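You operate a simulated robot arm through the tools that you are given. There is no shell and no other tool.

The job below is to be done with a simulated two-armed robot. You get a single attempt, and the scene is never put back.

## Task
Press the felt pack marked MENU to the green line, let it drain and release it.
Fine: pack lengthwise on the middle of the hand press pad, tray in, pump the yellow knob, no further than the line; green button once; other packs and the tin cup stay.

The check looks at the end state, three seconds after you hand in, the way a careful person would. Anything else that was tipped, shoved, dropped, spilled or broken makes it a failure.

## Robot
Two 7-joint arms with two-finger grippers on one trunk that stands fixed in place. Base frame: the origin is at the foot of the trunk, x ahead of it, y to its left, z up. Units: mm, rad, N and s.
The left shoulder is at [78, 216, 1291], the right one opposite. With the tool pointing down near the work surface each hand reaches from about 160 to 840 mm from the base axis, measured 20 degrees to its own side. Payload 3.43 kg a hand.
The TCP of each hand is the grasp point between the finger pads, 20 mm short of the fingertips. In the tool frame z runs along the fingers and y along their closing line. The gripper opens to 124 mm; its body begins 93 mm behind the TCP.
Orientation is that of the tool frame in the base frame, as a unit quaternion [x, y, z, w]. With the fingers straight down and closing along the base's y, the tool's x points along the base's -x, its y along +y and its z along -z.

## Interface
- The arms move only by the tool drive_tool. It takes "left_steps", "right_steps" or both (then of equal length, played together; a hand with none holds still); each is a list of rows, each a list of 7 numbers: the shift along the tool's x, y, z in units of 100 mm (1.0 is 100 mm), then the turn, a rotation vector about the tool's x, y, z in units of 180 degrees (1.0 is 180 degrees), then the gripper command, from -1 (shut) to 1 (fully open), values between in proportion. In form: [[x, y, z, rx, ry, rz, hand], ...]. A call has 1 to 20 rows; each row is the pose to reach, as a shift and turn from the pose commanded when the call began, along the tool's axes at that moment. A call with a number of a shift or a turn outside -1 to 1 is refused whole. A row lasts 0.2 s, in which the tool goes at most 50 mm and 0.15 rad; a call with a longer step from one row to the next is refused whole, and so is a gripper value outside its range. A pose out of reach is approached as far as the arm can. The call stops where the force on the tool passes 40 N (or 10 N more than at its start, if that is more) or the arm is blocked; 0.2 s more then pass. The fingers move at their own pace (about 72 mm/s each) and stop on an object; they squeeze with about 44 N. The grip force told is the motor's: it shows also when the fingers shut on nothing. Time passes only in rows, and 0.2 s behind the last, so rows that repeat a pose let the fingers close. The reply holds the time, the measured pose of the TCP, the force on the tool along the base axes, the opening and the grip force, in the units named above and with some noise, with the torque about the TCP (base axes, N m) and any sound that the robot's microphone picked up, and new pictures: "show" is both (left out), scene, wrist or none (wrist: the cameras of the hands that moved).
- Cameras (640 x 400 px; columns grow to the right, rows downward): "scene" is now at [191.6, 48.4, 1461.8]; the picture's right is [0.55, -0.84, 0.00], its down [-0.46, -0.30, -0.84] and it looks along [0.70, 0.46, -0.54] (base axes); focal length 351 px, centre (320, 200). "left" rides on the left gripper at [82, -14, -140] in its tool frame; the picture's right is [0.17, 0.99, 0.00], its down [-0.83, 0.14, -0.54] and it looks along [-0.53, 0.09, 0.84] (tool axes); focal length 243 px, centre (320, 200). "right" rides on the right gripper at [82, 14, -140] in its tool frame; the picture's right is [-0.17, 0.99, 0.00], its down [-0.83, -0.14, -0.54] and it looks along [-0.53, -0.09, 0.84] (tool axes); focal length 243 px, centre (320, 200). There is no depth. A picture from a camera that has moved, and an enlarged one, comes with that camera's place and axes in the base frame and with its lens.
- raise_lower(by): moves the trunk up (or, below 0, down) by that many mm; the arms and the scene camera ride with it, the base frame stays. It gives what a move gives, with no picture.
- head_to(pan, tilt): turns the head with the scene camera to pan (to the left, within 1.396 rad either way) and tilt (down, from -0.506 to 1.204), counted from straight ahead of the robot (the tilt from the chest, where the trunk bows). It gives what a move gives, and a new picture of the scene camera.
- zoom(camera, box): a new picture of the part [left, top, right, bottom] of that camera's present view, enlarged. It takes no simulated time.
- finish_job(): hands the job in; it is judged then, once.

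Places have to be worked out from the pictures, the camera data and where the tool is seen. Open the grippers and draw the arms clear of the work before you hand the job in, unless the task says otherwise.

The tools are called after "Request:" as a command line: name --argument value ..., lists and objects as JSON in quotes. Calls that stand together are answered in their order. drive_tool: Moves the arms, as the interface text tells. Its arguments: {"type":"object","properties":{"left_steps":{"type":"array","items":{"type":"array","items":{"type":"number"}}},"right_steps":{"type":"array","items":{"type":"array","items":{"type":"number"}}},"show":{"type":"string","enum":["both","scene","wrist","none"]}},"required":[]} The other tools are called the same way: raise_lower (by) moves the trunk up or down; head_to (pan, tilt) turns the head that bears the scene camera; zoom (camera, box) takes an enlarged picture of a part of a camera's view; finish_job () hands the job in.

At the start:

```text
time: 0.0
left_tcp_pos: [473.8, 529.5, 1203.8]
left_tcp_rot: [0.001, 1.0, 0.0, 0.0]
left_wrist_force: [0.4, -0.4, -0.2]
left_ft_torque: [0.01, 0.01, -0.02]
left_opening: 124.0
left_grasp_force: 0.0
right_tcp_pos: [432.9, 18.1, 1253.8]
right_tcp_rot: [0.001, 1.0, 0.0, 0.0]
right_wrist_force: [0.2, 0.3, 0.3]
right_ft_torque: [-0.01, 0.01, 0.01]
right_opening: 124.3
right_grasp_force: 0.0
trunk travel left (down, up): [-447.0, 144.0]
head pan, tilt (commanded): [0.581, 0.576]
```

scene: 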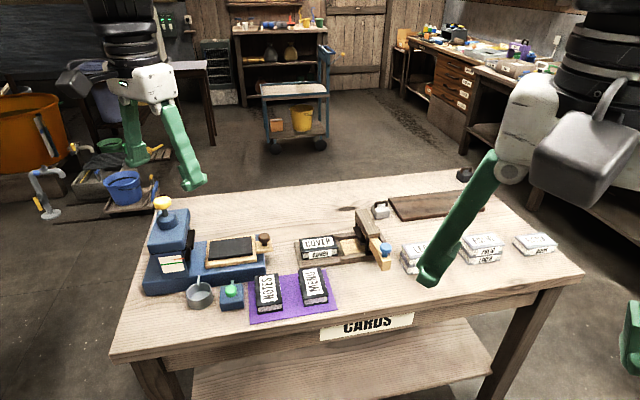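
right: 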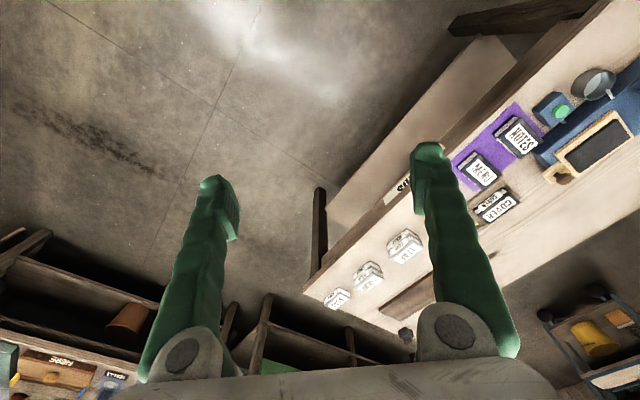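
left: 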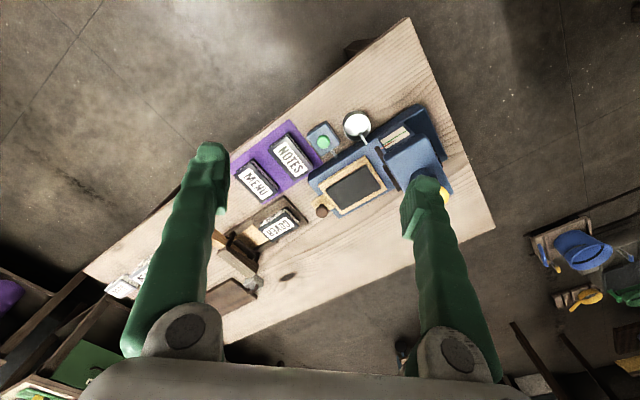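

The pictures show a table with a blue hand press (yellow knob on top, tray with a black pad pulled out), a green button box, a tin cup, and packs NOTES and MENU on a purple cloth. I'll enlarge the views to work out places.

Request:
zoom --camera "scene" --box '[130, 180, 350, 330]'

Request:
zoom --camera "left" --box '[200, 80, 480, 260]'

Request:
zoom --camera "right" --box '[430, 40, 640, 220]'

```text
2.67 times, centred on (240, 255) of scene
camera zoom: at [191.6, 48.4, 1461.8], right [0.55, -0.84, 0.0], down [-0.46, -0.3, -0.84], along [0.7, 0.46, -0.54], focal length 935 px, centre (533, 53)
```

zoom: 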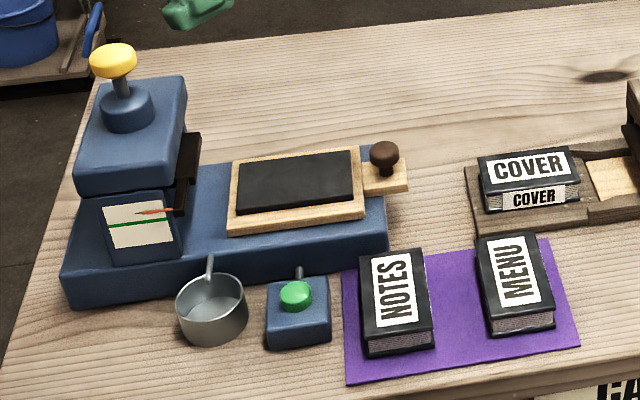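

```text
2.22 times, centred on (340, 170) of left
camera zoom: at [391.6, 514.0, 1343.1], right [-0.17, 0.99, 0.0], down [0.83, 0.14, 0.54], along [0.53, 0.09, -0.84], focal length 539 px, centre (276, 267)
```

zoom: 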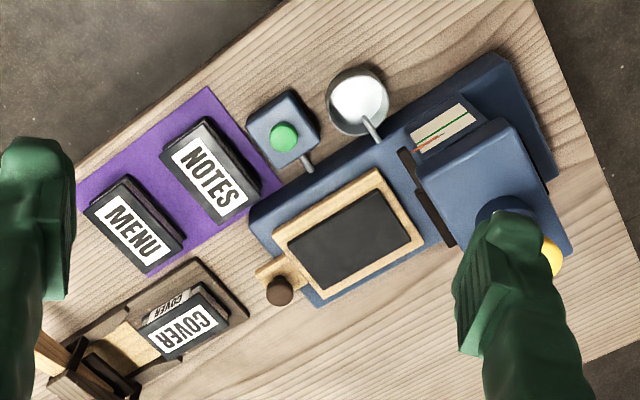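

```text
2.22 times, centred on (535, 130) of right
camera zoom: at [351.3, 30.4, 1393.6], right [0.17, 0.99, 0.0], down [0.83, -0.14, 0.54], along [0.53, -0.09, -0.84], focal length 539 px, centre (-158, 356)
```

zoom: 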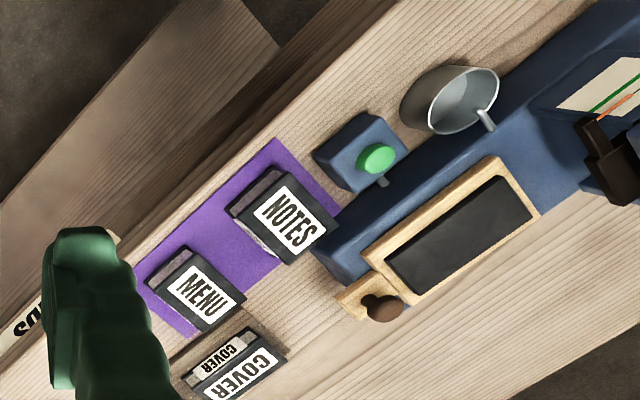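

The rays from the scene and left cameras meet well, so the table top is at about z = 780, the green button top at about (569, 554, 813) and the yellow knob near (573, 759, 988). I'll take closer pictures for the pack, pad and gauge.

Request:
zoom --camera "scene" --box '[140, 190, 220, 240]'

Request:
zoom --camera "scene" --box '[140, 235, 220, 285]'

Request:
zoom --camera "scene" --box '[190, 225, 286, 285]'

Request:
zoom --camera "scene" --box '[240, 255, 336, 315]'

Request:
zoom --camera "left" --box '[224, 120, 320, 180]'

Request:
zoom --camera "left" --box '[300, 100, 460, 220]'

```text
8.00 times, centred on (180, 215) of scene
camera zoom: at [191.6, 48.4, 1461.8], right [0.55, -0.84, 0.0], down [-0.46, -0.3, -0.84], along [0.7, 0.46, -0.54], focal length 2805 px, centre (1440, 80)
```

zoom: 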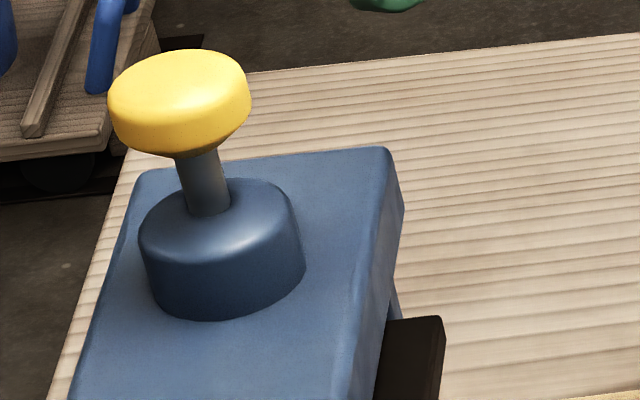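

```text
8.00 times, centred on (180, 260) of scene
camera zoom: at [191.6, 48.4, 1461.8], right [0.55, -0.84, 0.0], down [-0.46, -0.3, -0.84], along [0.7, 0.46, -0.54], focal length 2805 px, centre (1440, -280)
```

zoom: 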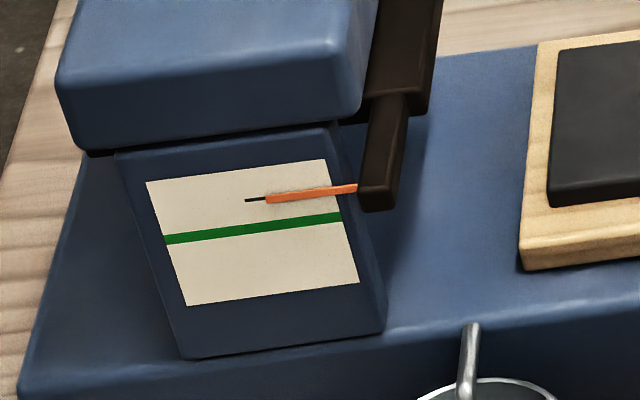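

```text
6.67 times, centred on (238, 255) of scene
camera zoom: at [191.6, 48.4, 1461.8], right [0.55, -0.84, 0.0], down [-0.46, -0.3, -0.84], along [0.7, 0.46, -0.54], focal length 2337 px, centre (867, -167)
```

zoom: 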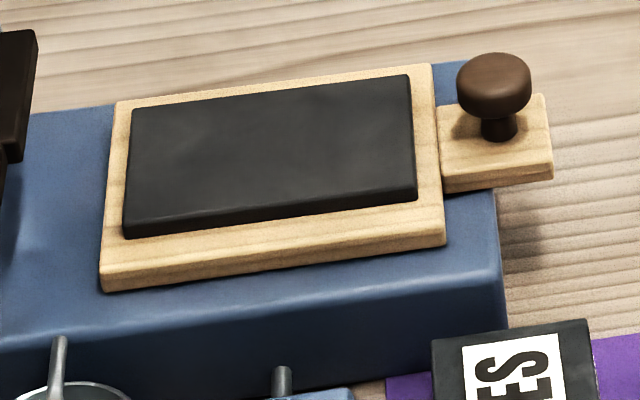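

```text
6.67 times, centred on (288, 285) of scene
camera zoom: at [191.6, 48.4, 1461.8], right [0.55, -0.84, 0.0], down [-0.46, -0.3, -0.84], along [0.7, 0.46, -0.54], focal length 2337 px, centre (533, -367)
```

zoom: 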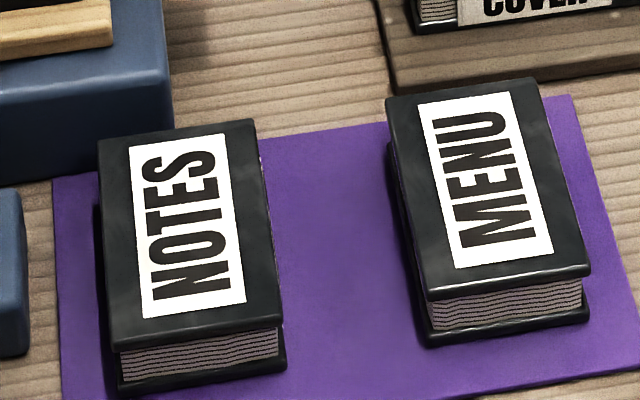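

```text
6.67 times, centred on (272, 150) of left
camera zoom: at [391.6, 514.0, 1343.1], right [-0.17, 0.99, 0.0], down [0.83, 0.14, 0.54], along [0.53, 0.09, -0.84], focal length 1618 px, centre (640, 533)
```

zoom: 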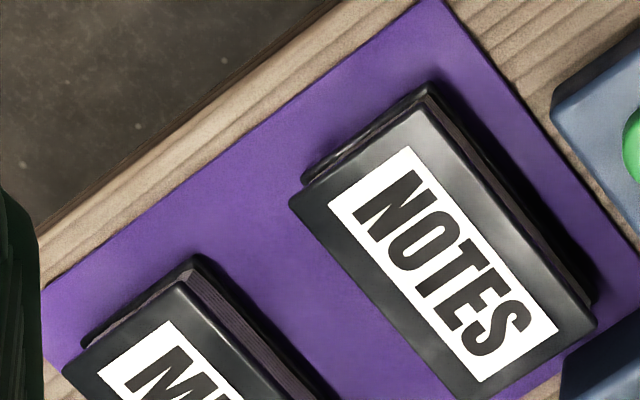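

```text
3.33 times, centred on (380, 160) of left
camera zoom: at [391.6, 514.0, 1343.1], right [-0.17, 0.99, 0.0], down [0.83, 0.14, 0.54], along [0.53, 0.09, -0.84], focal length 809 px, centre (120, 333)
```

zoom: 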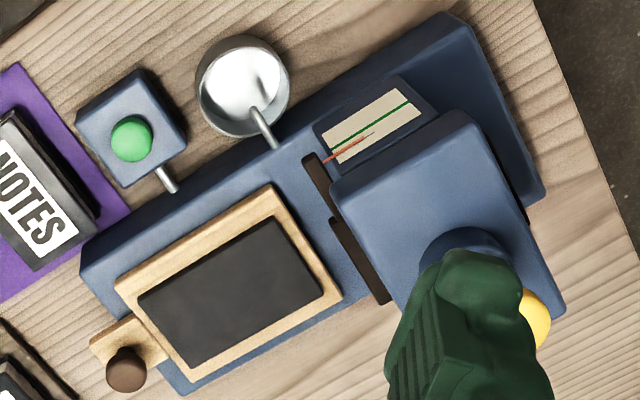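

The pack measures about 103 × 59 × 27 mm with its top at z ≈ 808, centred near (705, 408) and its long axis at about 44°. The pad top is at z ≈ 844, centred near (661, 643), long axis at about 134°. I'll look at the hand's shape and the neighbours before moving.

Request:
zoom --camera "scene" --box '[50, 0, 230, 200]'

Request:
zoom --camera "scene" --box '[280, 190, 420, 290]'

Request:
zoom --camera "left" --box '[224, 150, 320, 230]'

```text
2.00 times, centred on (140, 100) of scene
camera zoom: at [191.6, 48.4, 1461.8], right [0.55, -0.84, 0.0], down [-0.46, -0.3, -0.84], along [0.7, 0.46, -0.54], focal length 701 px, centre (680, 400)
```

zoom: 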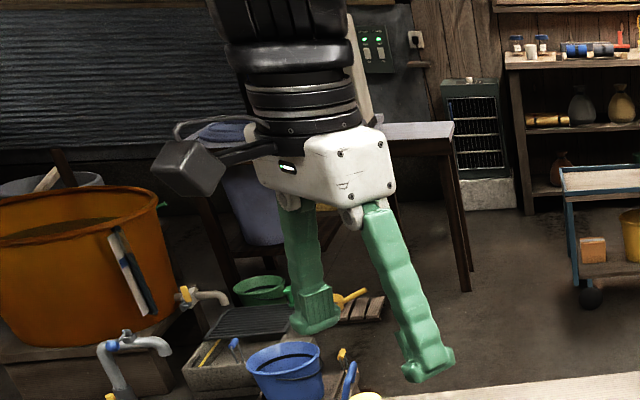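

```text
4.00 times, centred on (350, 240) of scene
camera zoom: at [191.6, 48.4, 1461.8], right [0.55, -0.84, 0.0], down [-0.46, -0.3, -0.84], along [0.7, 0.46, -0.54], focal length 1402 px, centre (200, 40)
```

zoom: 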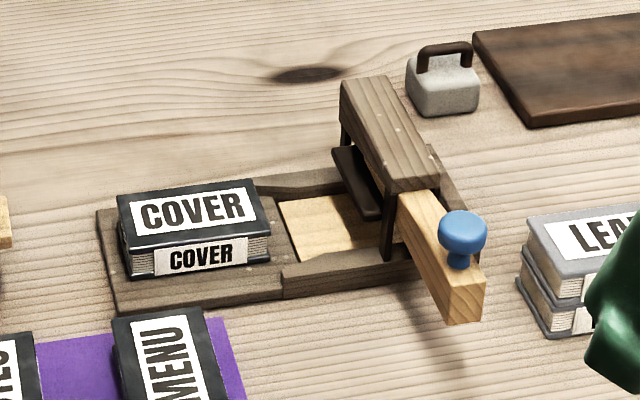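

```text
5.00 times, centred on (272, 190) of left
camera zoom: at [391.6, 514.0, 1343.1], right [-0.17, 0.99, 0.0], down [0.83, 0.14, 0.54], along [0.53, 0.09, -0.84], focal length 1213 px, centre (560, 250)
```

zoom: 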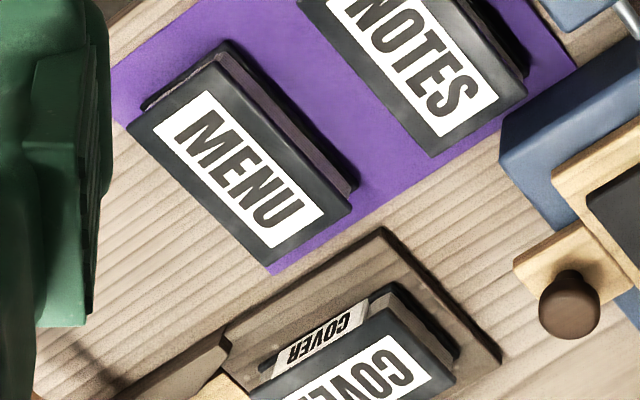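

The pictures show only one MENU pack, with a gap of about 54 mm to NOTES, and the hand's camera box sticks out about 110 mm on its tool +x side. I'll start moving the left hand toward MENU, turning it +44° so the fingers close across the pack's short side.

Request:
drive_tool --left_steps '[[-0.1667, -0.1, 0.1333, 0, 0, -0.041, 1], [-0.3333, -0.2, 0.2667, 0, 0, -0.082, 1], [-0.5, -0.3, 0.4, 0, 0, -0.123, 1], [-0.6667, -0.4, 0.5333, 0, 0, -0.164, 1], [-0.8333, -0.5, 0.6667, 0, 0, -0.205, 1], [-1.0, -0.6, 0.8, 0, 0, -0.246, 1]]' --show "both"

```text
time: 1.4
left_tcp_pos: [575.4, 469.7, 1121.5]
left_tcp_rot: [-0.378, 0.926, 0.0, 0.0]
left_wrist_force: [-0.1, -0.5, 0.4]
left_ft_torque: [-0.03, 0.06, 0.01]
left_opening: 124.1
left_grasp_force: 0.1
right_tcp_pos: [434.0, 18.8, 1253.9]
right_tcp_rot: [0.0, 1.0, 0.0, 0.001]
right_wrist_force: [-0.3, -0.1, -0.1]
right_ft_torque: [-0.01, 0.02, -0.01]
right_opening: 124.1
right_grasp_force: 0.1
trunk travel left (down, up): [-447.0, 144.0]
head pan, tilt (commanded): [0.581, 0.576]
camera scene: at [192.9, 48.6, 1461.6], right [0.55, -0.84, 0.0], down [-0.46, -0.3, -0.84], along [0.7, 0.46, -0.55], focal length 351 px, centre (320, 200)
camera left: at [526.1, 400.2, 1261.9], right [-0.81, 0.59, 0.0], down [0.5, 0.68, 0.54], along [0.32, 0.44, -0.84], focal length 243 px, centre (320, 200)
```

scene: 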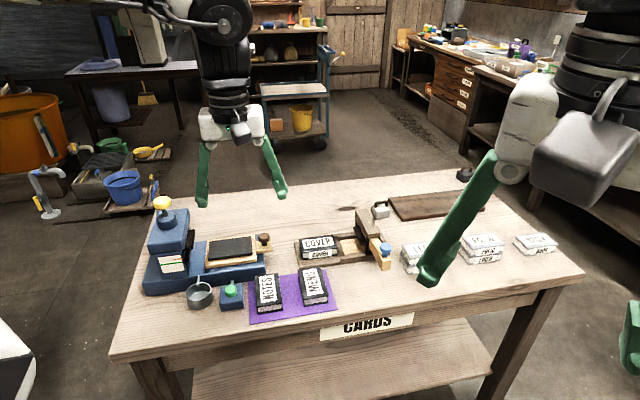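
left: 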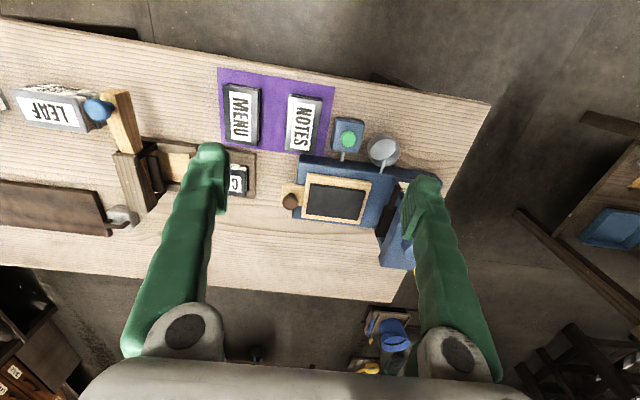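

The hand turned as wanted (yaw about +44.4°), and the wrist camera now sees MENU and the pad from a new place. I'll zoom to check the positions before descending.

Request:
zoom --camera "left" --box '[208, 60, 352, 160]'

Request:
zoom --camera "left" --box '[270, 110, 430, 230]'

Request:
zoom --camera "scene" --box '[180, 90, 300, 210]'

```text
4.00 times, centred on (280, 110) of left
camera zoom: at [526.1, 400.2, 1261.9], right [-0.81, 0.59, 0.0], down [0.5, 0.68, 0.54], along [0.32, 0.44, -0.84], focal length 970 px, centre (480, 560)
```

zoom: 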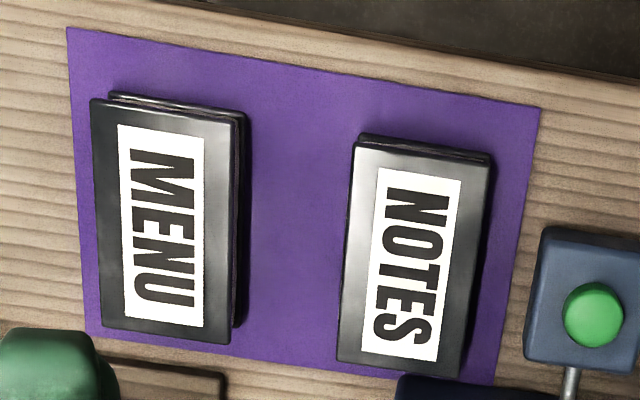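

```text
3.33 times, centred on (350, 170) of left
camera zoom: at [526.1, 400.2, 1261.9], right [-0.81, 0.59, 0.0], down [0.5, 0.68, 0.54], along [0.32, 0.44, -0.84], focal length 809 px, centre (220, 300)
```

zoom: 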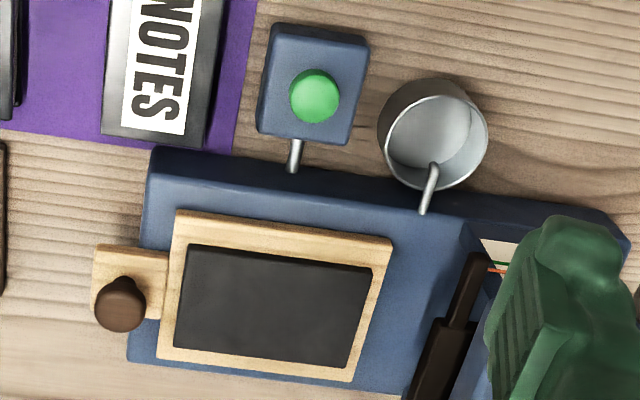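

```text
3.33 times, centred on (240, 150) of scene
camera zoom: at [192.9, 48.6, 1461.6], right [0.55, -0.84, 0.0], down [-0.46, -0.3, -0.84], along [0.7, 0.46, -0.55], focal length 1169 px, centre (587, 367)
```

zoom: 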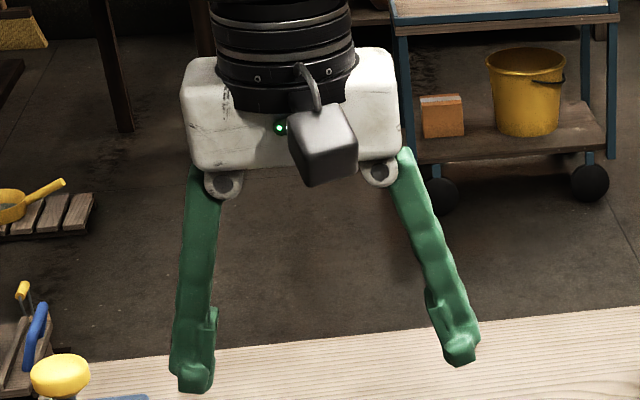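

Two camera positions agree: MENU centre ≈ (705.7, 406.3), long axis ≈ 44.5°, and pad centre ≈ (660.5, 641), long axis ≈ 135°. I'll move over the pack and begin descending, narrowing the opening to about 95 mm.

Request:
drive_tool --left_steps '[[-0.06, -0.18, 0.2, 0, 0, 0, 0.8], [-0.12, -0.36, 0.4, 0, 0, 0, 0.6], [-0.18, -0.54, 0.6, 0, 0, 0, 0.53], [-0.24, -0.72, 0.8, 0, 0, 0, 0.53], [-0.3, -0.9, 1.0, 0, 0, 0, 0.53]]' --show "none"

```text
time: 2.6
left_tcp_pos: [658.8, 426.3, 1023.8]
left_tcp_rot: [-0.377, 0.926, 0.001, 0.0]
left_wrist_force: [0.6, -0.1, 0.3]
left_ft_torque: [0.0, 0.01, -0.01]
left_opening: 95.2
left_grasp_force: 0.1
right_tcp_pos: [433.9, 17.6, 1254.2]
right_tcp_rot: [-0.001, 1.0, 0.0, 0.0]
right_wrist_force: [-0.4, -0.4, -0.2]
right_ft_torque: [-0.01, -0.01, -0.04]
right_opening: 124.0
right_grasp_force: 0.0
trunk travel left (down, up): [-447.0, 144.0]
head pan, tilt (commanded): [0.581, 0.576]
```

The hand is at (659, 426, 1024). I'll go on to directly above MENU at about z = 926 and look.

Request:
drive_tool --left_steps '[[-0.05, -0.12, 0.25, 0, 0, 0, 0.53], [-0.1, -0.24, 0.5, 0, 0, 0, 0.53], [-0.15, -0.36, 0.75, 0, 0, 0, 0.53], [-0.195, -0.471, 0.98, 0, 0, 0, 0.53]]' --show "both"

```text
time: 3.6
left_tcp_pos: [686.7, 408.7, 925.0]
left_tcp_rot: [-0.377, 0.926, -0.002, 0.002]
left_wrist_force: [-0.6, -0.2, 0.4]
left_ft_torque: [0.01, 0.01, 0.03]
left_opening: 94.9
left_grasp_force: 0.1
left hand out of reach, approached as far as the arm can: row 3, 4
right_tcp_pos: [435.4, 18.1, 1254.3]
right_tcp_rot: [0.0, 1.0, 0.001, 0.001]
right_wrist_force: [0.1, 0.0, 0.4]
right_ft_torque: [-0.01, 0.01, 0.01]
right_opening: 124.1
right_grasp_force: 0.0
trunk travel left (down, up): [-447.0, 144.0]
head pan, tilt (commanded): [0.581, 0.576]
camera scene: at [191.9, 48.0, 1461.7], right [0.55, -0.84, 0.0], down [-0.46, -0.3, -0.84], along [0.7, 0.46, -0.54], focal length 351 px, centre (320, 200)
camera left: at [636.8, 340.5, 1064.7], right [-0.81, 0.59, 0.0], down [0.49, 0.68, 0.54], along [0.32, 0.43, -0.84], focal length 243 px, centre (320, 200)
```

scene: 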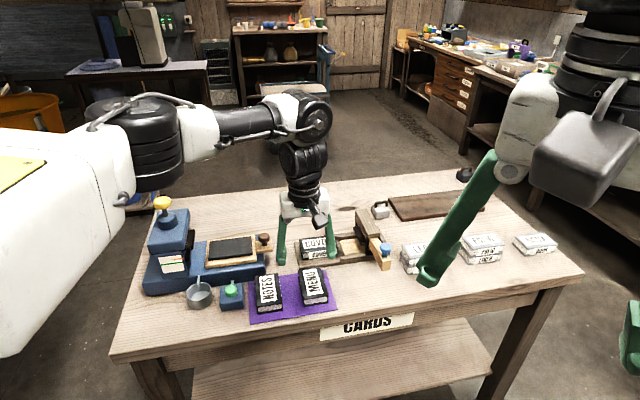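
left: 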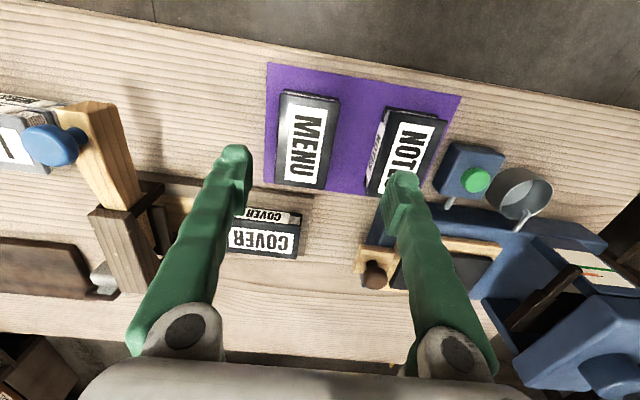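

The left arm stopped about 19 mm short with the target out of reach at this trunk height. I'll look at the arm's posture before choosing how to change the trunk height.

Request:
zoom --camera "scene" --box '[0, 60, 360, 285]'

Request:
zoom --camera "left" --box '[220, 50, 480, 210]'

```text
1.78 times, centred on (180, 172) of scene
camera zoom: at [191.9, 48.0, 1461.7], right [0.55, -0.84, 0.0], down [-0.46, -0.3, -0.84], along [0.7, 0.46, -0.54], focal length 623 px, centre (569, 249)
```

zoom: 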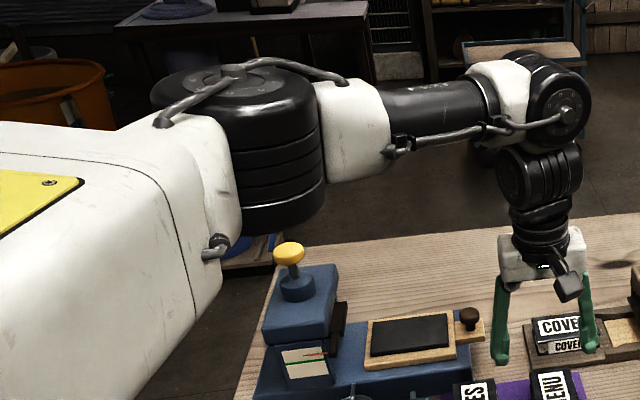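

```text
2.46 times, centred on (350, 130) of left
camera zoom: at [636.8, 340.5, 1064.7], right [-0.81, 0.59, 0.0], down [0.49, 0.68, 0.54], along [0.32, 0.43, -0.84], focal length 597 px, centre (246, 372)
```

zoom: 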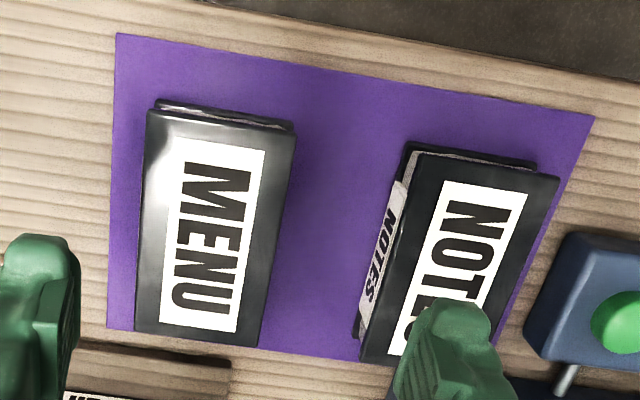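

The forearm is level and the arm is not stretched, so the limit may come from the wrist and could ease lower down. I'll descend 50 mm (fingertips stay about 45 mm above the pack) and see whether the position error closes.

Request:
drive_tool --left_steps '[[0, 0, 0.17, 0, 0, 0, 0.53], [0, 0, 0.34, 0, 0, 0, 0.53], [0, 0, 0.5, 0, 0, 0, 0.53], [0, 0, 0.5, 0, 0, 0, 0.53]]' --show "none"

```text
time: 4.6
left_tcp_pos: [683.4, 413.6, 897.9]
left_tcp_rot: [-0.377, 0.926, 0.0, 0.0]
left_wrist_force: [-0.1, 0.6, 0.3]
left_ft_torque: [0.02, -0.01, 0.01]
left_opening: 94.9
left_grasp_force: 0.1
left hand out of reach, approached as far as the arm can: row 1, 2, 3, 4
right_tcp_pos: [432.6, 18.5, 1254.9]
right_tcp_rot: [0.0, 1.0, 0.0, 0.001]
right_wrist_force: [-0.2, 0.1, -0.6]
right_ft_torque: [-0.01, 0.01, -0.01]
right_opening: 123.8
right_grasp_force: 0.1
trunk travel left (down, up): [-447.0, 144.0]
head pan, tilt (commanded): [0.581, 0.576]
```

Descending made it worse in height, so I need to know whether the limit is distance or the hand's yaw. I'll go back up 50 mm and turn the yaw back toward zero to see if the target becomes reachable.

Request:
drive_tool --left_steps '[[0, 0, -0.2, 0, 0, 0, 0.53], [0, 0, -0.5, 0, 0, 0, 0.53], [0, 0, -0.5, 0, 0, 0.041, 0.53], [0, 0, -0.5, 0, 0, 0.082, 0.53], [0, 0, -0.5, 0, 0, 0.123, 0.53], [0, 0, -0.5, 0, 0, 0.164, 0.53], [0, 0, -0.5, 0, 0, 0.205, 0.53], [0, 0, -0.5, 0, 0, 0.246, 0.53]]' --show "scene"

```text
time: 6.4
left_tcp_pos: [682.7, 410.9, 946.1]
left_tcp_rot: [0.002, 1.0, 0.0, 0.0]
left_wrist_force: [-0.3, -0.2, -0.4]
left_ft_torque: [0.02, 0.02, -0.01]
left_opening: 95.0
left_grasp_force: 0.1
right_tcp_pos: [432.7, 18.8, 1254.6]
right_tcp_rot: [0.0, 1.0, -0.001, 0.001]
right_wrist_force: [-0.5, -0.6, 0.0]
right_ft_torque: [0.01, -0.01, -0.01]
right_opening: 124.1
right_grasp_force: 0.1
trunk travel left (down, up): [-447.0, 144.0]
head pan, tilt (commanded): [0.581, 0.576]
camera scene: at [191.6, 48.4, 1461.8], right [0.55, -0.84, 0.0], down [-0.46, -0.3, -0.84], along [0.7, 0.46, -0.54], focal length 351 px, centre (320, 200)
```

scene: 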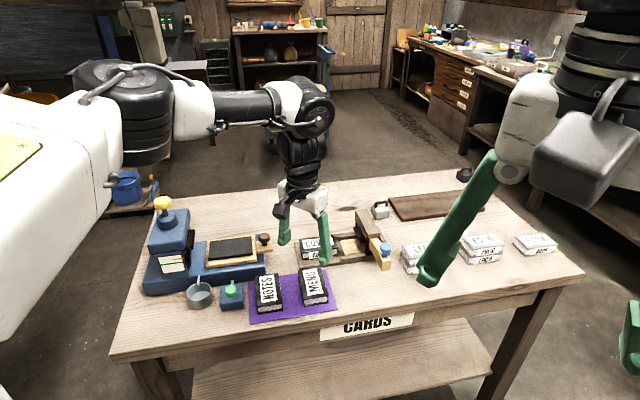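

Out-of-reach poses get clamped, and at yaw 0 the hand is now at (683, 411, 946). I'll test how far out it can go here by moving 40 mm further along +x.

Request:
drive_tool --left_steps '[[-0.1, 0, 0, 0, 0, 0, 0.53], [-0.2, 0, 0, 0, 0, 0, 0.53], [-0.3, 0, 0, 0, 0, 0, 0.53], [-0.4, 0, 0, 0, 0, 0, 0.53]]' --show "none"

```text
time: 7.4
left_tcp_pos: [688.2, 412.6, 945.9]
left_tcp_rot: [0.001, 1.0, -0.001, 0.002]
left_wrist_force: [0.1, -0.4, -0.3]
left_ft_torque: [0.01, 0.06, 0.0]
left_opening: 94.6
left_grasp_force: 0.1
left hand out of reach, approached as far as the arm can: row 1, 2, 3, 4
right_tcp_pos: [432.7, 17.2, 1254.7]
right_tcp_rot: [0.0, 1.0, 0.0, 0.0]
right_wrist_force: [0.7, 0.4, -0.1]
right_ft_torque: [0.0, 0.02, 0.01]
right_opening: 124.0
right_grasp_force: 0.0
trunk travel left (down, up): [-447.0, 144.0]
head pan, tilt (commanded): [0.581, 0.576]
```

The limit is the same at yaw 0, about 640 mm from the shoulder, so it depends on distance or posture. I'll turn the head to see the left arm from shoulder to wrist.

Request:
head_to --pan 1.2 --tilt 0.45

```text
time: 8.4
left_tcp_pos: [687.8, 413.3, 947.2]
left_tcp_rot: [0.0, 1.0, -0.001, 0.002]
left_wrist_force: [-0.2, 0.4, -0.6]
left_ft_torque: [0.0, 0.02, 0.02]
left_opening: 94.9
left_grasp_force: 0.0
right_tcp_pos: [434.2, 17.9, 1254.5]
right_tcp_rot: [-0.001, 1.0, 0.001, 0.001]
right_wrist_force: [0.0, 0.1, -0.3]
right_ft_torque: [0.01, -0.02, -0.01]
right_opening: 124.2
right_grasp_force: 0.1
trunk travel left (down, up): [-447.0, 144.0]
head pan, tilt (commanded): [1.201, 0.45]
camera scene: at [150.5, 85.2, 1473.1], right [0.93, -0.36, 0.0], down [-0.16, -0.41, -0.9], along [0.33, 0.84, -0.44], focal length 351 px, centre (320, 200)
```

scene: 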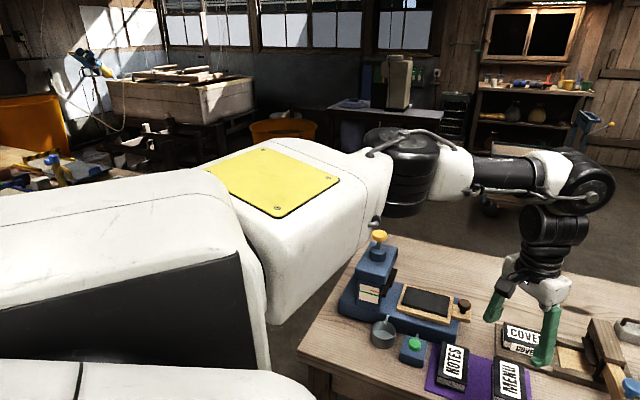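

The arm looks moderately bent with the elbow out, and the pad and knob need about 720 mm from the shoulder, so I must find how height matters. I'll raise the hand 100 mm and push it outward to see whether reach grows with height relative to the shoulder.

Request:
drive_tool --left_steps '[[0.1, 0, -0.3, 0, 0, 0, 0.53], [0.1, 0, -0.6, 0, 0, 0, 0.53], [0.1, 0, -1.0, 0, 0, 0, 0.53], [0, 0, -1.0, 0, 0, 0, 0.53], [-0.15, 0, -1.0, 0, 0, 0, 0.53], [-0.3, 0, -1.0, 0, 0, 0, 0.53], [-0.45, 0, -1.0, 0, 0, 0, 0.53], [-0.6, 0, -1.0, 0, 0, 0, 0.53]]' --show "scene"

```text
time: 10.2
left_tcp_pos: [681.9, 422.9, 1039.2]
left_tcp_rot: [0.0, 1.0, -0.002, 0.003]
left_wrist_force: [-0.2, -0.1, -0.4]
left_ft_torque: [0.01, -0.01, 0.0]
left_opening: 94.7
left_grasp_force: 0.0
left hand out of reach, approached as far as the arm can: row 4, 5, 6, 7, 8
right_tcp_pos: [432.5, 19.0, 1254.1]
right_tcp_rot: [-0.001, 1.0, 0.0, 0.002]
right_wrist_force: [-0.6, 0.5, 0.6]
right_ft_torque: [-0.01, 0.01, 0.03]
right_opening: 123.8
right_grasp_force: 0.0
trunk travel left (down, up): [-447.0, 144.0]
head pan, tilt (commanded): [1.201, 0.45]
camera scene: at [150.4, 85.2, 1473.1], right [0.93, -0.36, 0.0], down [-0.16, -0.41, -0.9], along [0.33, 0.84, -0.44], focal length 351 px, centre (320, 200)
```

scene: 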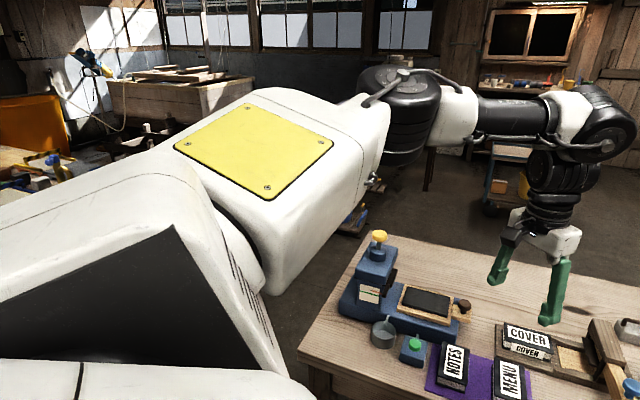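

Reach is the same (≈ 638 mm) at z = 1039, so it acts like a sphere around the shoulder. I'll lower the trunk 100 mm (the hand goes to about z = 940, still well above the packs) and see whether the shoulder moves forward with it.

Request:
raise_lower --by -100

```text
time: 11.5
left_tcp_pos: [681.6, 423.5, 940.8]
left_tcp_rot: [0.0, 1.0, 0.0, 0.001]
left_wrist_force: [0.0, 0.4, 0.2]
left_ft_torque: [-0.01, -0.02, 0.0]
left_opening: 94.9
left_grasp_force: 0.1
right_tcp_pos: [433.1, 17.7, 1155.7]
right_tcp_rot: [0.0, 1.0, -0.001, 0.0]
right_wrist_force: [0.3, 0.7, 0.1]
right_ft_torque: [0.0, 0.0, 0.05]
right_opening: 124.1
right_grasp_force: 0.1
trunk travel left (down, up): [-347.0, 244.0]
head pan, tilt (commanded): [1.201, 0.45]
```

The shoulder goes straight down, so the hand is at (682, 423, 941). Now I'll measure the reach in the direction of the pad, moving to about (622, 523) and then outward at 45°.

Request:
drive_tool --left_steps '[[0.2, 0.33, 0, 0, 0, 0, 0.53], [0.4, 0.66, 0, 0, 0, 0, 0.53], [0.6, 1.0, 0, 0, 0, 0, 0.53]]' --show "none"

Request:
drive_tool --left_steps '[[-0.1, 0.1, 0, 0, 0, 0, 0.53], [-0.2, 0.2, 0, 0, 0, 0, 0.53], [-0.3, 0.3, 0, 0, 0, 0, 0.53], [-0.4, 0.4, 0, 0, 0, 0, 0.53], [-0.5, 0.5, 0, 0, 0, 0, 0.53]]' --show "scene"

```text
time: 12.3
left_tcp_pos: [622.1, 525.3, 940.2]
left_tcp_rot: [0.0, 1.0, 0.0, -0.001]
left_wrist_force: [-0.2, 0.4, 0.2]
left_ft_torque: [-0.08, -0.04, -0.01]
left_opening: 94.9
left_grasp_force: 0.0
right_tcp_pos: [431.8, 19.2, 1154.4]
right_tcp_rot: [0.0, 1.0, 0.001, 0.0]
right_wrist_force: [0.1, 0.0, -1.0]
right_ft_torque: [-0.02, -0.03, 0.01]
right_opening: 123.6
right_grasp_force: 0.1
trunk travel left (down, up): [-347.0, 244.0]
head pan, tilt (commanded): [1.201, 0.45]
```

```text
time: 13.5
left_tcp_pos: [671.3, 574.0, 941.1]
left_tcp_rot: [0.0, 1.0, 0.0, 0.0]
left_wrist_force: [0.1, -0.1, -0.7]
left_ft_torque: [0.01, -0.01, -0.02]
left_opening: 94.9
left_grasp_force: 0.1
right_tcp_pos: [434.2, 17.6, 1153.5]
right_tcp_rot: [0.0, 1.0, 0.0, -0.001]
right_wrist_force: [0.4, 0.2, 0.3]
right_ft_torque: [0.01, 0.01, 0.0]
right_opening: 123.9
right_grasp_force: 0.1
trunk travel left (down, up): [-347.0, 244.0]
head pan, tilt (commanded): [1.201, 0.45]
camera scene: at [177.0, 85.3, 1371.6], right [0.93, -0.36, 0.0], down [-0.16, -0.41, -0.9], along [0.33, 0.84, -0.44], focal length 351 px, centre (320, 200)
```

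scene: 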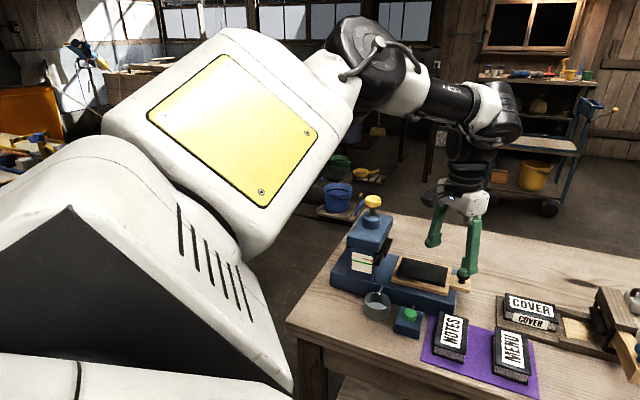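

After lowering, the head camera also moved about 27 mm forward and the hand now reaches (671, 574) without trouble, so lowering the trunk helps. I'll go back over MENU with the +44.4° turn.

Request:
drive_tool --left_steps '[[-0.03, -0.16, 0, 0, 0, -0.041, 0.53], [-0.06, -0.32, 0, 0, 0, -0.082, 0.53], [-0.1, -0.5, 0, 0, 0, -0.123, 0.53], [-0.13, -0.66, 0, 0, 0, -0.164, 0.53], [-0.17, -0.84, 0, 0, 0, -0.205, 0.53], [-0.2, -1.0, 0, 0, 0, -0.2465, 0.53]]' --show "none"

```text
time: 14.9
left_tcp_pos: [690.9, 474.2, 938.5]
left_tcp_rot: [-0.378, 0.926, 0.001, 0.0]
left_wrist_force: [0.7, -0.1, 0.1]
left_ft_torque: [0.01, 0.01, 0.0]
left_opening: 94.9
left_grasp_force: 0.0
right_tcp_pos: [432.3, 17.8, 1154.5]
right_tcp_rot: [0.0, 1.0, 0.0, 0.001]
right_wrist_force: [-0.6, -0.1, 0.2]
right_ft_torque: [-0.01, -0.02, 0.01]
right_opening: 124.3
right_grasp_force: 0.0
trunk travel left (down, up): [-347.0, 244.0]
head pan, tilt (commanded): [1.201, 0.45]
```

In reach so far at (691, 474, 939). I'll shift the rest of the way over MENU and come down to about z = 880, then check with the cameras.

Request:
drive_tool --left_steps '[[0.12, -0.2, 0.1, 0, 0, 0, 0.53], [0.25, -0.4, 0.2, 0, 0, 0, 0.53], [0.369, -0.589, 0.3, 0, 0, 0, 0.53], [0.369, -0.589, 0.45, 0, 0, 0, 0.53], [0.369, -0.589, 0.58, 0, 0, 0, 0.53]]' --show "wrist"

Request:
head_to --pan 0.6 --tilt 0.6

```text
time: 16.1
left_tcp_pos: [701.2, 413.2, 888.0]
left_tcp_rot: [-0.377, 0.926, 0.0, 0.0]
left_wrist_force: [0.0, 0.3, 0.4]
left_ft_torque: [-0.02, 0.0, 0.01]
left_opening: 94.9
left_grasp_force: 0.0
left hand out of reach, approached as far as the arm can: row 3, 4, 5
right_tcp_pos: [434.3, 18.5, 1153.9]
right_tcp_rot: [-0.001, 1.0, 0.0, 0.0]
right_wrist_force: [-0.1, -0.1, -0.7]
right_ft_torque: [-0.03, 0.03, 0.0]
right_opening: 124.0
right_grasp_force: 0.1
trunk travel left (down, up): [-347.0, 244.0]
head pan, tilt (commanded): [1.201, 0.45]
camera left: at [652.0, 344.0, 1028.3], right [-0.81, 0.59, 0.0], down [0.5, 0.68, 0.54], along [0.32, 0.44, -0.84], focal length 243 px, centre (320, 200)
```

left: 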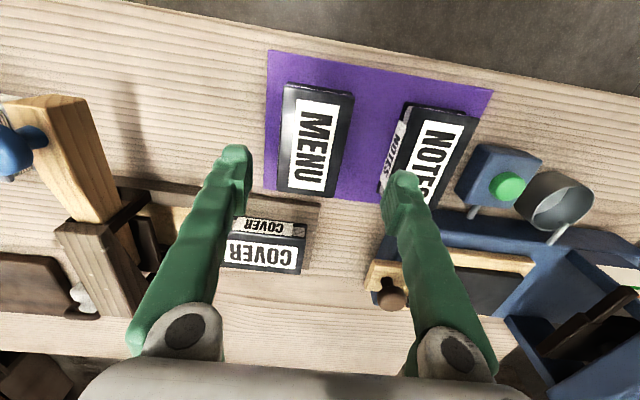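

```text
time: 17.1
left_tcp_pos: [700.2, 411.8, 889.3]
left_tcp_rot: [-0.378, 0.926, 0.0, 0.0]
left_wrist_force: [0.0, -0.3, -0.4]
left_ft_torque: [0.02, -0.01, -0.03]
left_opening: 94.7
left_grasp_force: 0.1
right_tcp_pos: [432.5, 18.1, 1154.8]
right_tcp_rot: [0.0, 1.0, 0.0, 0.002]
right_wrist_force: [-0.1, 0.3, 0.5]
right_ft_torque: [0.0, -0.02, -0.01]
right_opening: 124.1
right_grasp_force: 0.0
trunk travel left (down, up): [-347.0, 244.0]
head pan, tilt (commanded): [0.6, 0.6]
camera scene: at [216.4, 49.7, 1358.2], right [0.57, -0.82, 0.0], down [-0.47, -0.32, -0.83], along [0.68, 0.47, -0.56], focal length 351 px, centre (320, 200)
```

scene: 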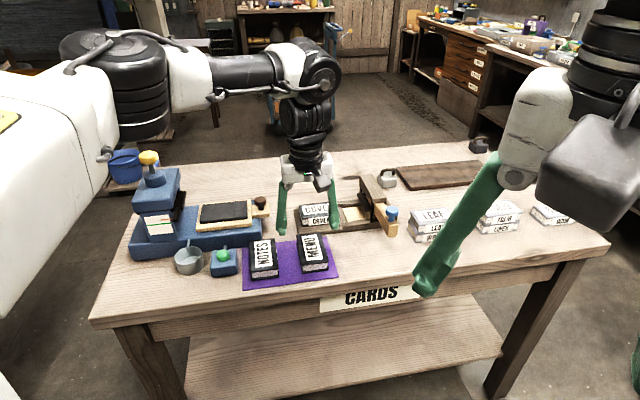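

The hand now stops at (701, 412, 889), only about 6 mm short, so a bit more lowering should give the reach. I'll raise the hand 90 mm, then lower the trunk another 100 mm.

Request:
drive_tool --left_steps '[[0.05, 0, -0.3, 0, 0, 0, 0.53], [0.1, 0, -0.6, 0, 0, 0, 0.53], [0.1, 0, -0.9, 0, 0, 0, 0.53]]' --show "none"

Request:
raise_lower --by -100

```text
time: 17.9
left_tcp_pos: [685.3, 406.6, 980.0]
left_tcp_rot: [-0.377, 0.926, -0.002, 0.002]
left_wrist_force: [-0.6, -0.2, -0.4]
left_ft_torque: [0.01, -0.01, 0.02]
left_opening: 94.7
left_grasp_force: 0.0
left hand out of reach, approached as far as the arm can: row 3
right_tcp_pos: [432.1, 17.0, 1155.7]
right_tcp_rot: [0.001, 1.0, -0.001, 0.001]
right_wrist_force: [-0.5, 0.8, -1.0]
right_ft_torque: [-0.01, 0.0, 0.03]
right_opening: 124.2
right_grasp_force: 0.1
trunk travel left (down, up): [-347.0, 244.0]
head pan, tilt (commanded): [0.6, 0.6]
```

```text
time: 19.3
left_tcp_pos: [686.5, 408.3, 880.0]
left_tcp_rot: [-0.378, 0.926, -0.001, 0.0]
left_wrist_force: [0.0, -0.1, -0.8]
left_ft_torque: [0.0, 0.0, -0.01]
left_opening: 94.9
left_grasp_force: 0.0
right_tcp_pos: [437.0, 17.7, 1049.3]
right_tcp_rot: [0.0, 1.0, 0.002, -0.009]
right_wrist_force: [0.2, 0.8, 0.3]
right_ft_torque: [-0.01, -0.01, 0.01]
right_opening: 124.0
right_grasp_force: 0.1
trunk travel left (down, up): [-247.0, 344.0]
head pan, tilt (commanded): [0.6, 0.6]
```

The hand is at (686.5, 408.3, 880). I'll shift the remaining 19 mm to be centred over MENU and check.

Request:
drive_tool --left_steps '[[-0.06, -0.07, 0, 0, 0, 0, 0.53], [-0.123, -0.149, 0, 0, 0, 0, 0.53], [-0.123, -0.149, 0, 0, 0, 0, 0.53]]' --show "both"

```text
time: 20.1
left_tcp_pos: [706.0, 406.6, 879.8]
left_tcp_rot: [-0.377, 0.926, -0.001, 0.001]
left_wrist_force: [0.3, -0.2, -0.2]
left_ft_torque: [0.03, 0.01, 0.0]
left_opening: 94.9
left_grasp_force: 0.1
right_tcp_pos: [437.7, 17.9, 1047.5]
right_tcp_rot: [0.0, 1.0, 0.001, -0.008]
right_wrist_force: [-0.7, 0.0, 0.0]
right_ft_torque: [-0.02, 0.01, -0.01]
right_opening: 124.1
right_grasp_force: 0.1
trunk travel left (down, up): [-247.0, 344.0]
head pan, tilt (commanded): [0.6, 0.6]
camera scene: at [243.4, 49.4, 1256.8], right [0.56, -0.83, 0.0], down [-0.47, -0.32, -0.83], along [0.68, 0.47, -0.56], focal length 351 px, centre (320, 200)
camera left: at [657.0, 338.0, 1018.6], right [-0.81, 0.59, 0.0], down [0.49, 0.68, 0.54], along [0.32, 0.43, -0.84], focal length 243 px, centre (320, 200)
```

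scene: 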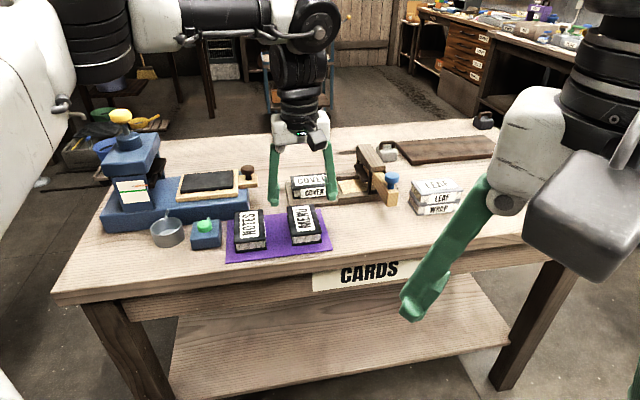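
left: 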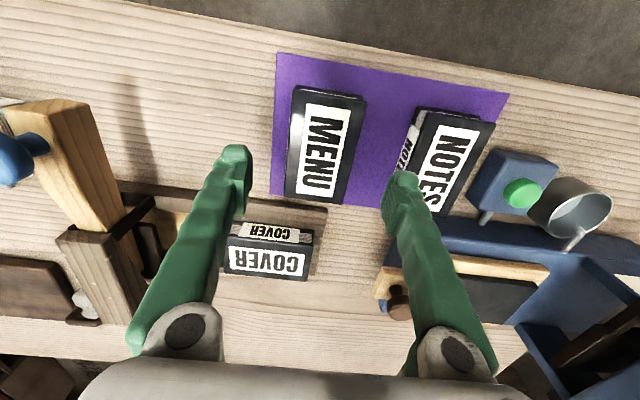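

Now in reach: the hand is at (706.0, 406.6, 879.8). I'll zoom the wrist camera to check that the pack is centred between the fingers before descending.

Request:
zoom --camera "left" --box '[240, 70, 400, 220]'

Request:
zoom --camera "scene" --box '[220, 100, 380, 270]'

```text
2.67 times, centred on (320, 145) of left
camera zoom: at [657.0, 338.0, 1018.6], right [-0.81, 0.59, 0.0], down [0.49, 0.68, 0.54], along [0.32, 0.43, -0.84], focal length 647 px, centre (320, 347)
```

zoom: 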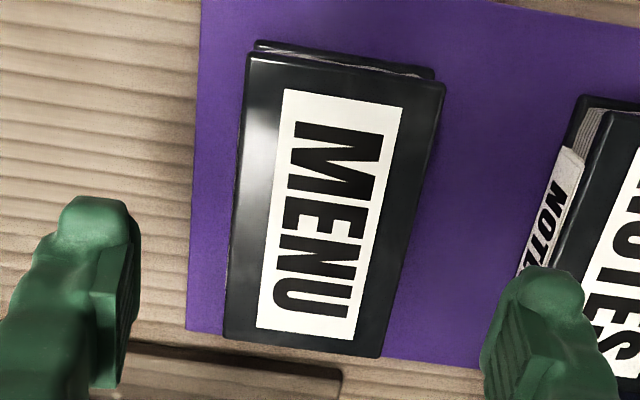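

```text
2.35 times, centred on (300, 185) of scene
camera zoom: at [243.4, 49.4, 1256.8], right [0.56, -0.83, 0.0], down [-0.47, -0.32, -0.83], along [0.68, 0.47, -0.56], focal length 825 px, centre (367, 235)
```

zoom: 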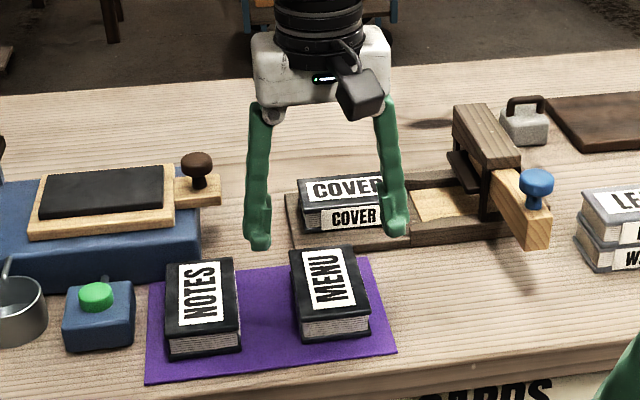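

The wrist view puts the pack centre at (706.3, 407.1), matching the hand within 1 mm, with its long axis at about 45°. I'll descend straight to z ≈ 806 (fingertips ~5 mm above the cloth) with a tiny yaw trim.

Request:
drive_tool --left_steps '[[0, 0, 0.2, 0, 0, -0.0015, 0.53], [0, 0, 0.4, 0, 0, -0.003, 0.53], [0, 0, 0.55, 0, 0, -0.003, 0.53], [0, 0, 0.65, 0, 0, -0.003, 0.53], [0, 0, 0.738, 0, 0, -0.003, 0.53], [0, 0, 0.738, 0, 0, -0.003, 0.53]]' --show "both"

```text
time: 21.5
left_tcp_pos: [706.1, 407.7, 805.5]
left_tcp_rot: [-0.382, 0.924, 0.0, 0.0]
left_wrist_force: [-0.2, 1.2, -0.2]
left_ft_torque: [0.01, 0.0, 0.02]
left_opening: 94.9
left_grasp_force: 0.1
right_tcp_pos: [437.3, 18.8, 1047.7]
right_tcp_rot: [0.0, 1.0, 0.001, -0.007]
right_wrist_force: [-0.3, -1.2, 1.0]
right_ft_torque: [-0.03, 0.02, -0.01]
right_opening: 123.9
right_grasp_force: 0.0
trunk travel left (down, up): [-247.0, 344.0]
head pan, tilt (commanded): [0.6, 0.6]
camera scene: at [243.4, 49.4, 1256.8], right [0.56, -0.83, 0.0], down [-0.47, -0.32, -0.83], along [0.68, 0.47, -0.56], focal length 351 px, centre (320, 200)
camera left: at [658.6, 338.4, 944.8], right [-0.81, 0.58, 0.0], down [0.49, 0.69, 0.54], along [0.31, 0.44, -0.84], focal length 243 px, centre (320, 200)
```

scene: 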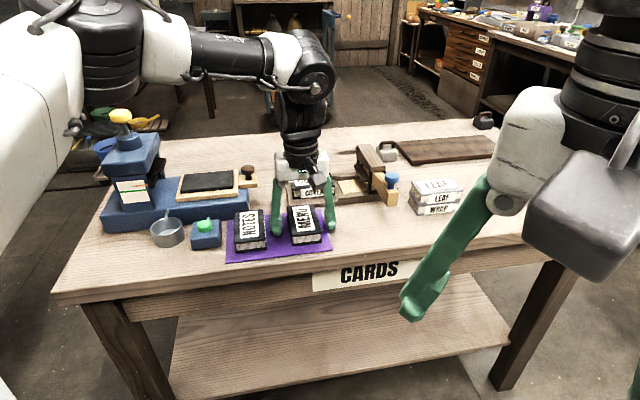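
left: 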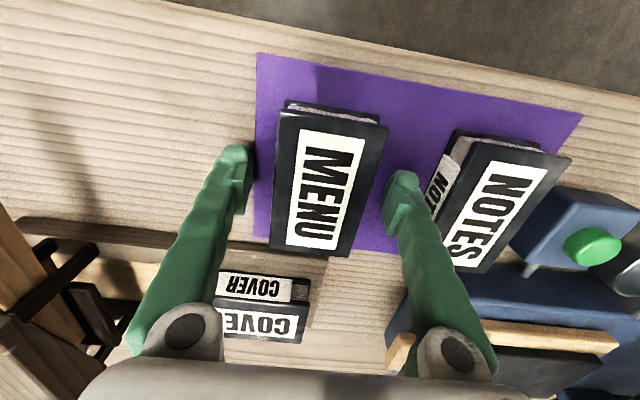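

The hand is down with the pack between the fingers and no contact force. I'll close the fingers gently onto the pack's sides and read the opening and grip.

Request:
drive_tool --left_steps '[[0, 0, 0, 0, 0, 0, 0.3], [0, 0, 0, 0, 0, 0, 0.1], [0, 0, 0, 0, 0, 0, -0.05], [0, 0, 0, 0, 0, 0, -0.15], [0, 0, 0, 0, 0, 0, -0.15]]' --show "wrist"

```text
time: 22.7
left_tcp_pos: [707.2, 406.9, 805.3]
left_tcp_rot: [-0.382, 0.924, 0.0, 0.0]
left_wrist_force: [-0.1, -0.1, -0.2]
left_ft_torque: [0.02, -0.01, 0.05]
left_opening: 58.7
left_grasp_force: 44.0
right_tcp_pos: [437.2, 18.1, 1047.4]
right_tcp_rot: [0.0, 1.0, 0.002, -0.008]
right_wrist_force: [-0.7, 0.3, -0.3]
right_ft_torque: [0.01, 0.06, 0.03]
right_opening: 124.1
right_grasp_force: 0.1
trunk travel left (down, up): [-247.0, 344.0]
head pan, tilt (commanded): [0.6, 0.6]
camera left: at [658.6, 338.4, 944.8], right [-0.81, 0.58, 0.0], down [0.49, 0.69, 0.54], along [0.31, 0.44, -0.84], focal length 243 px, centre (320, 200)
```

left: 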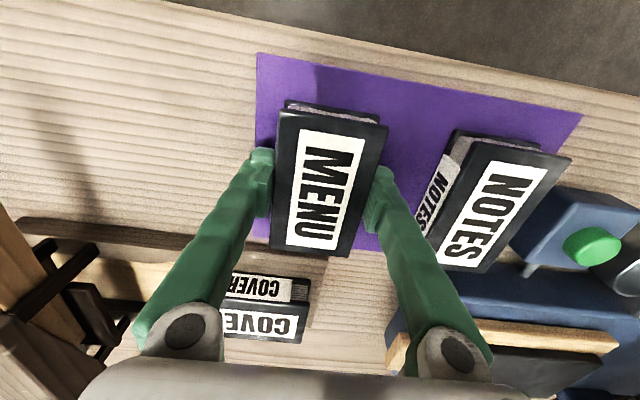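

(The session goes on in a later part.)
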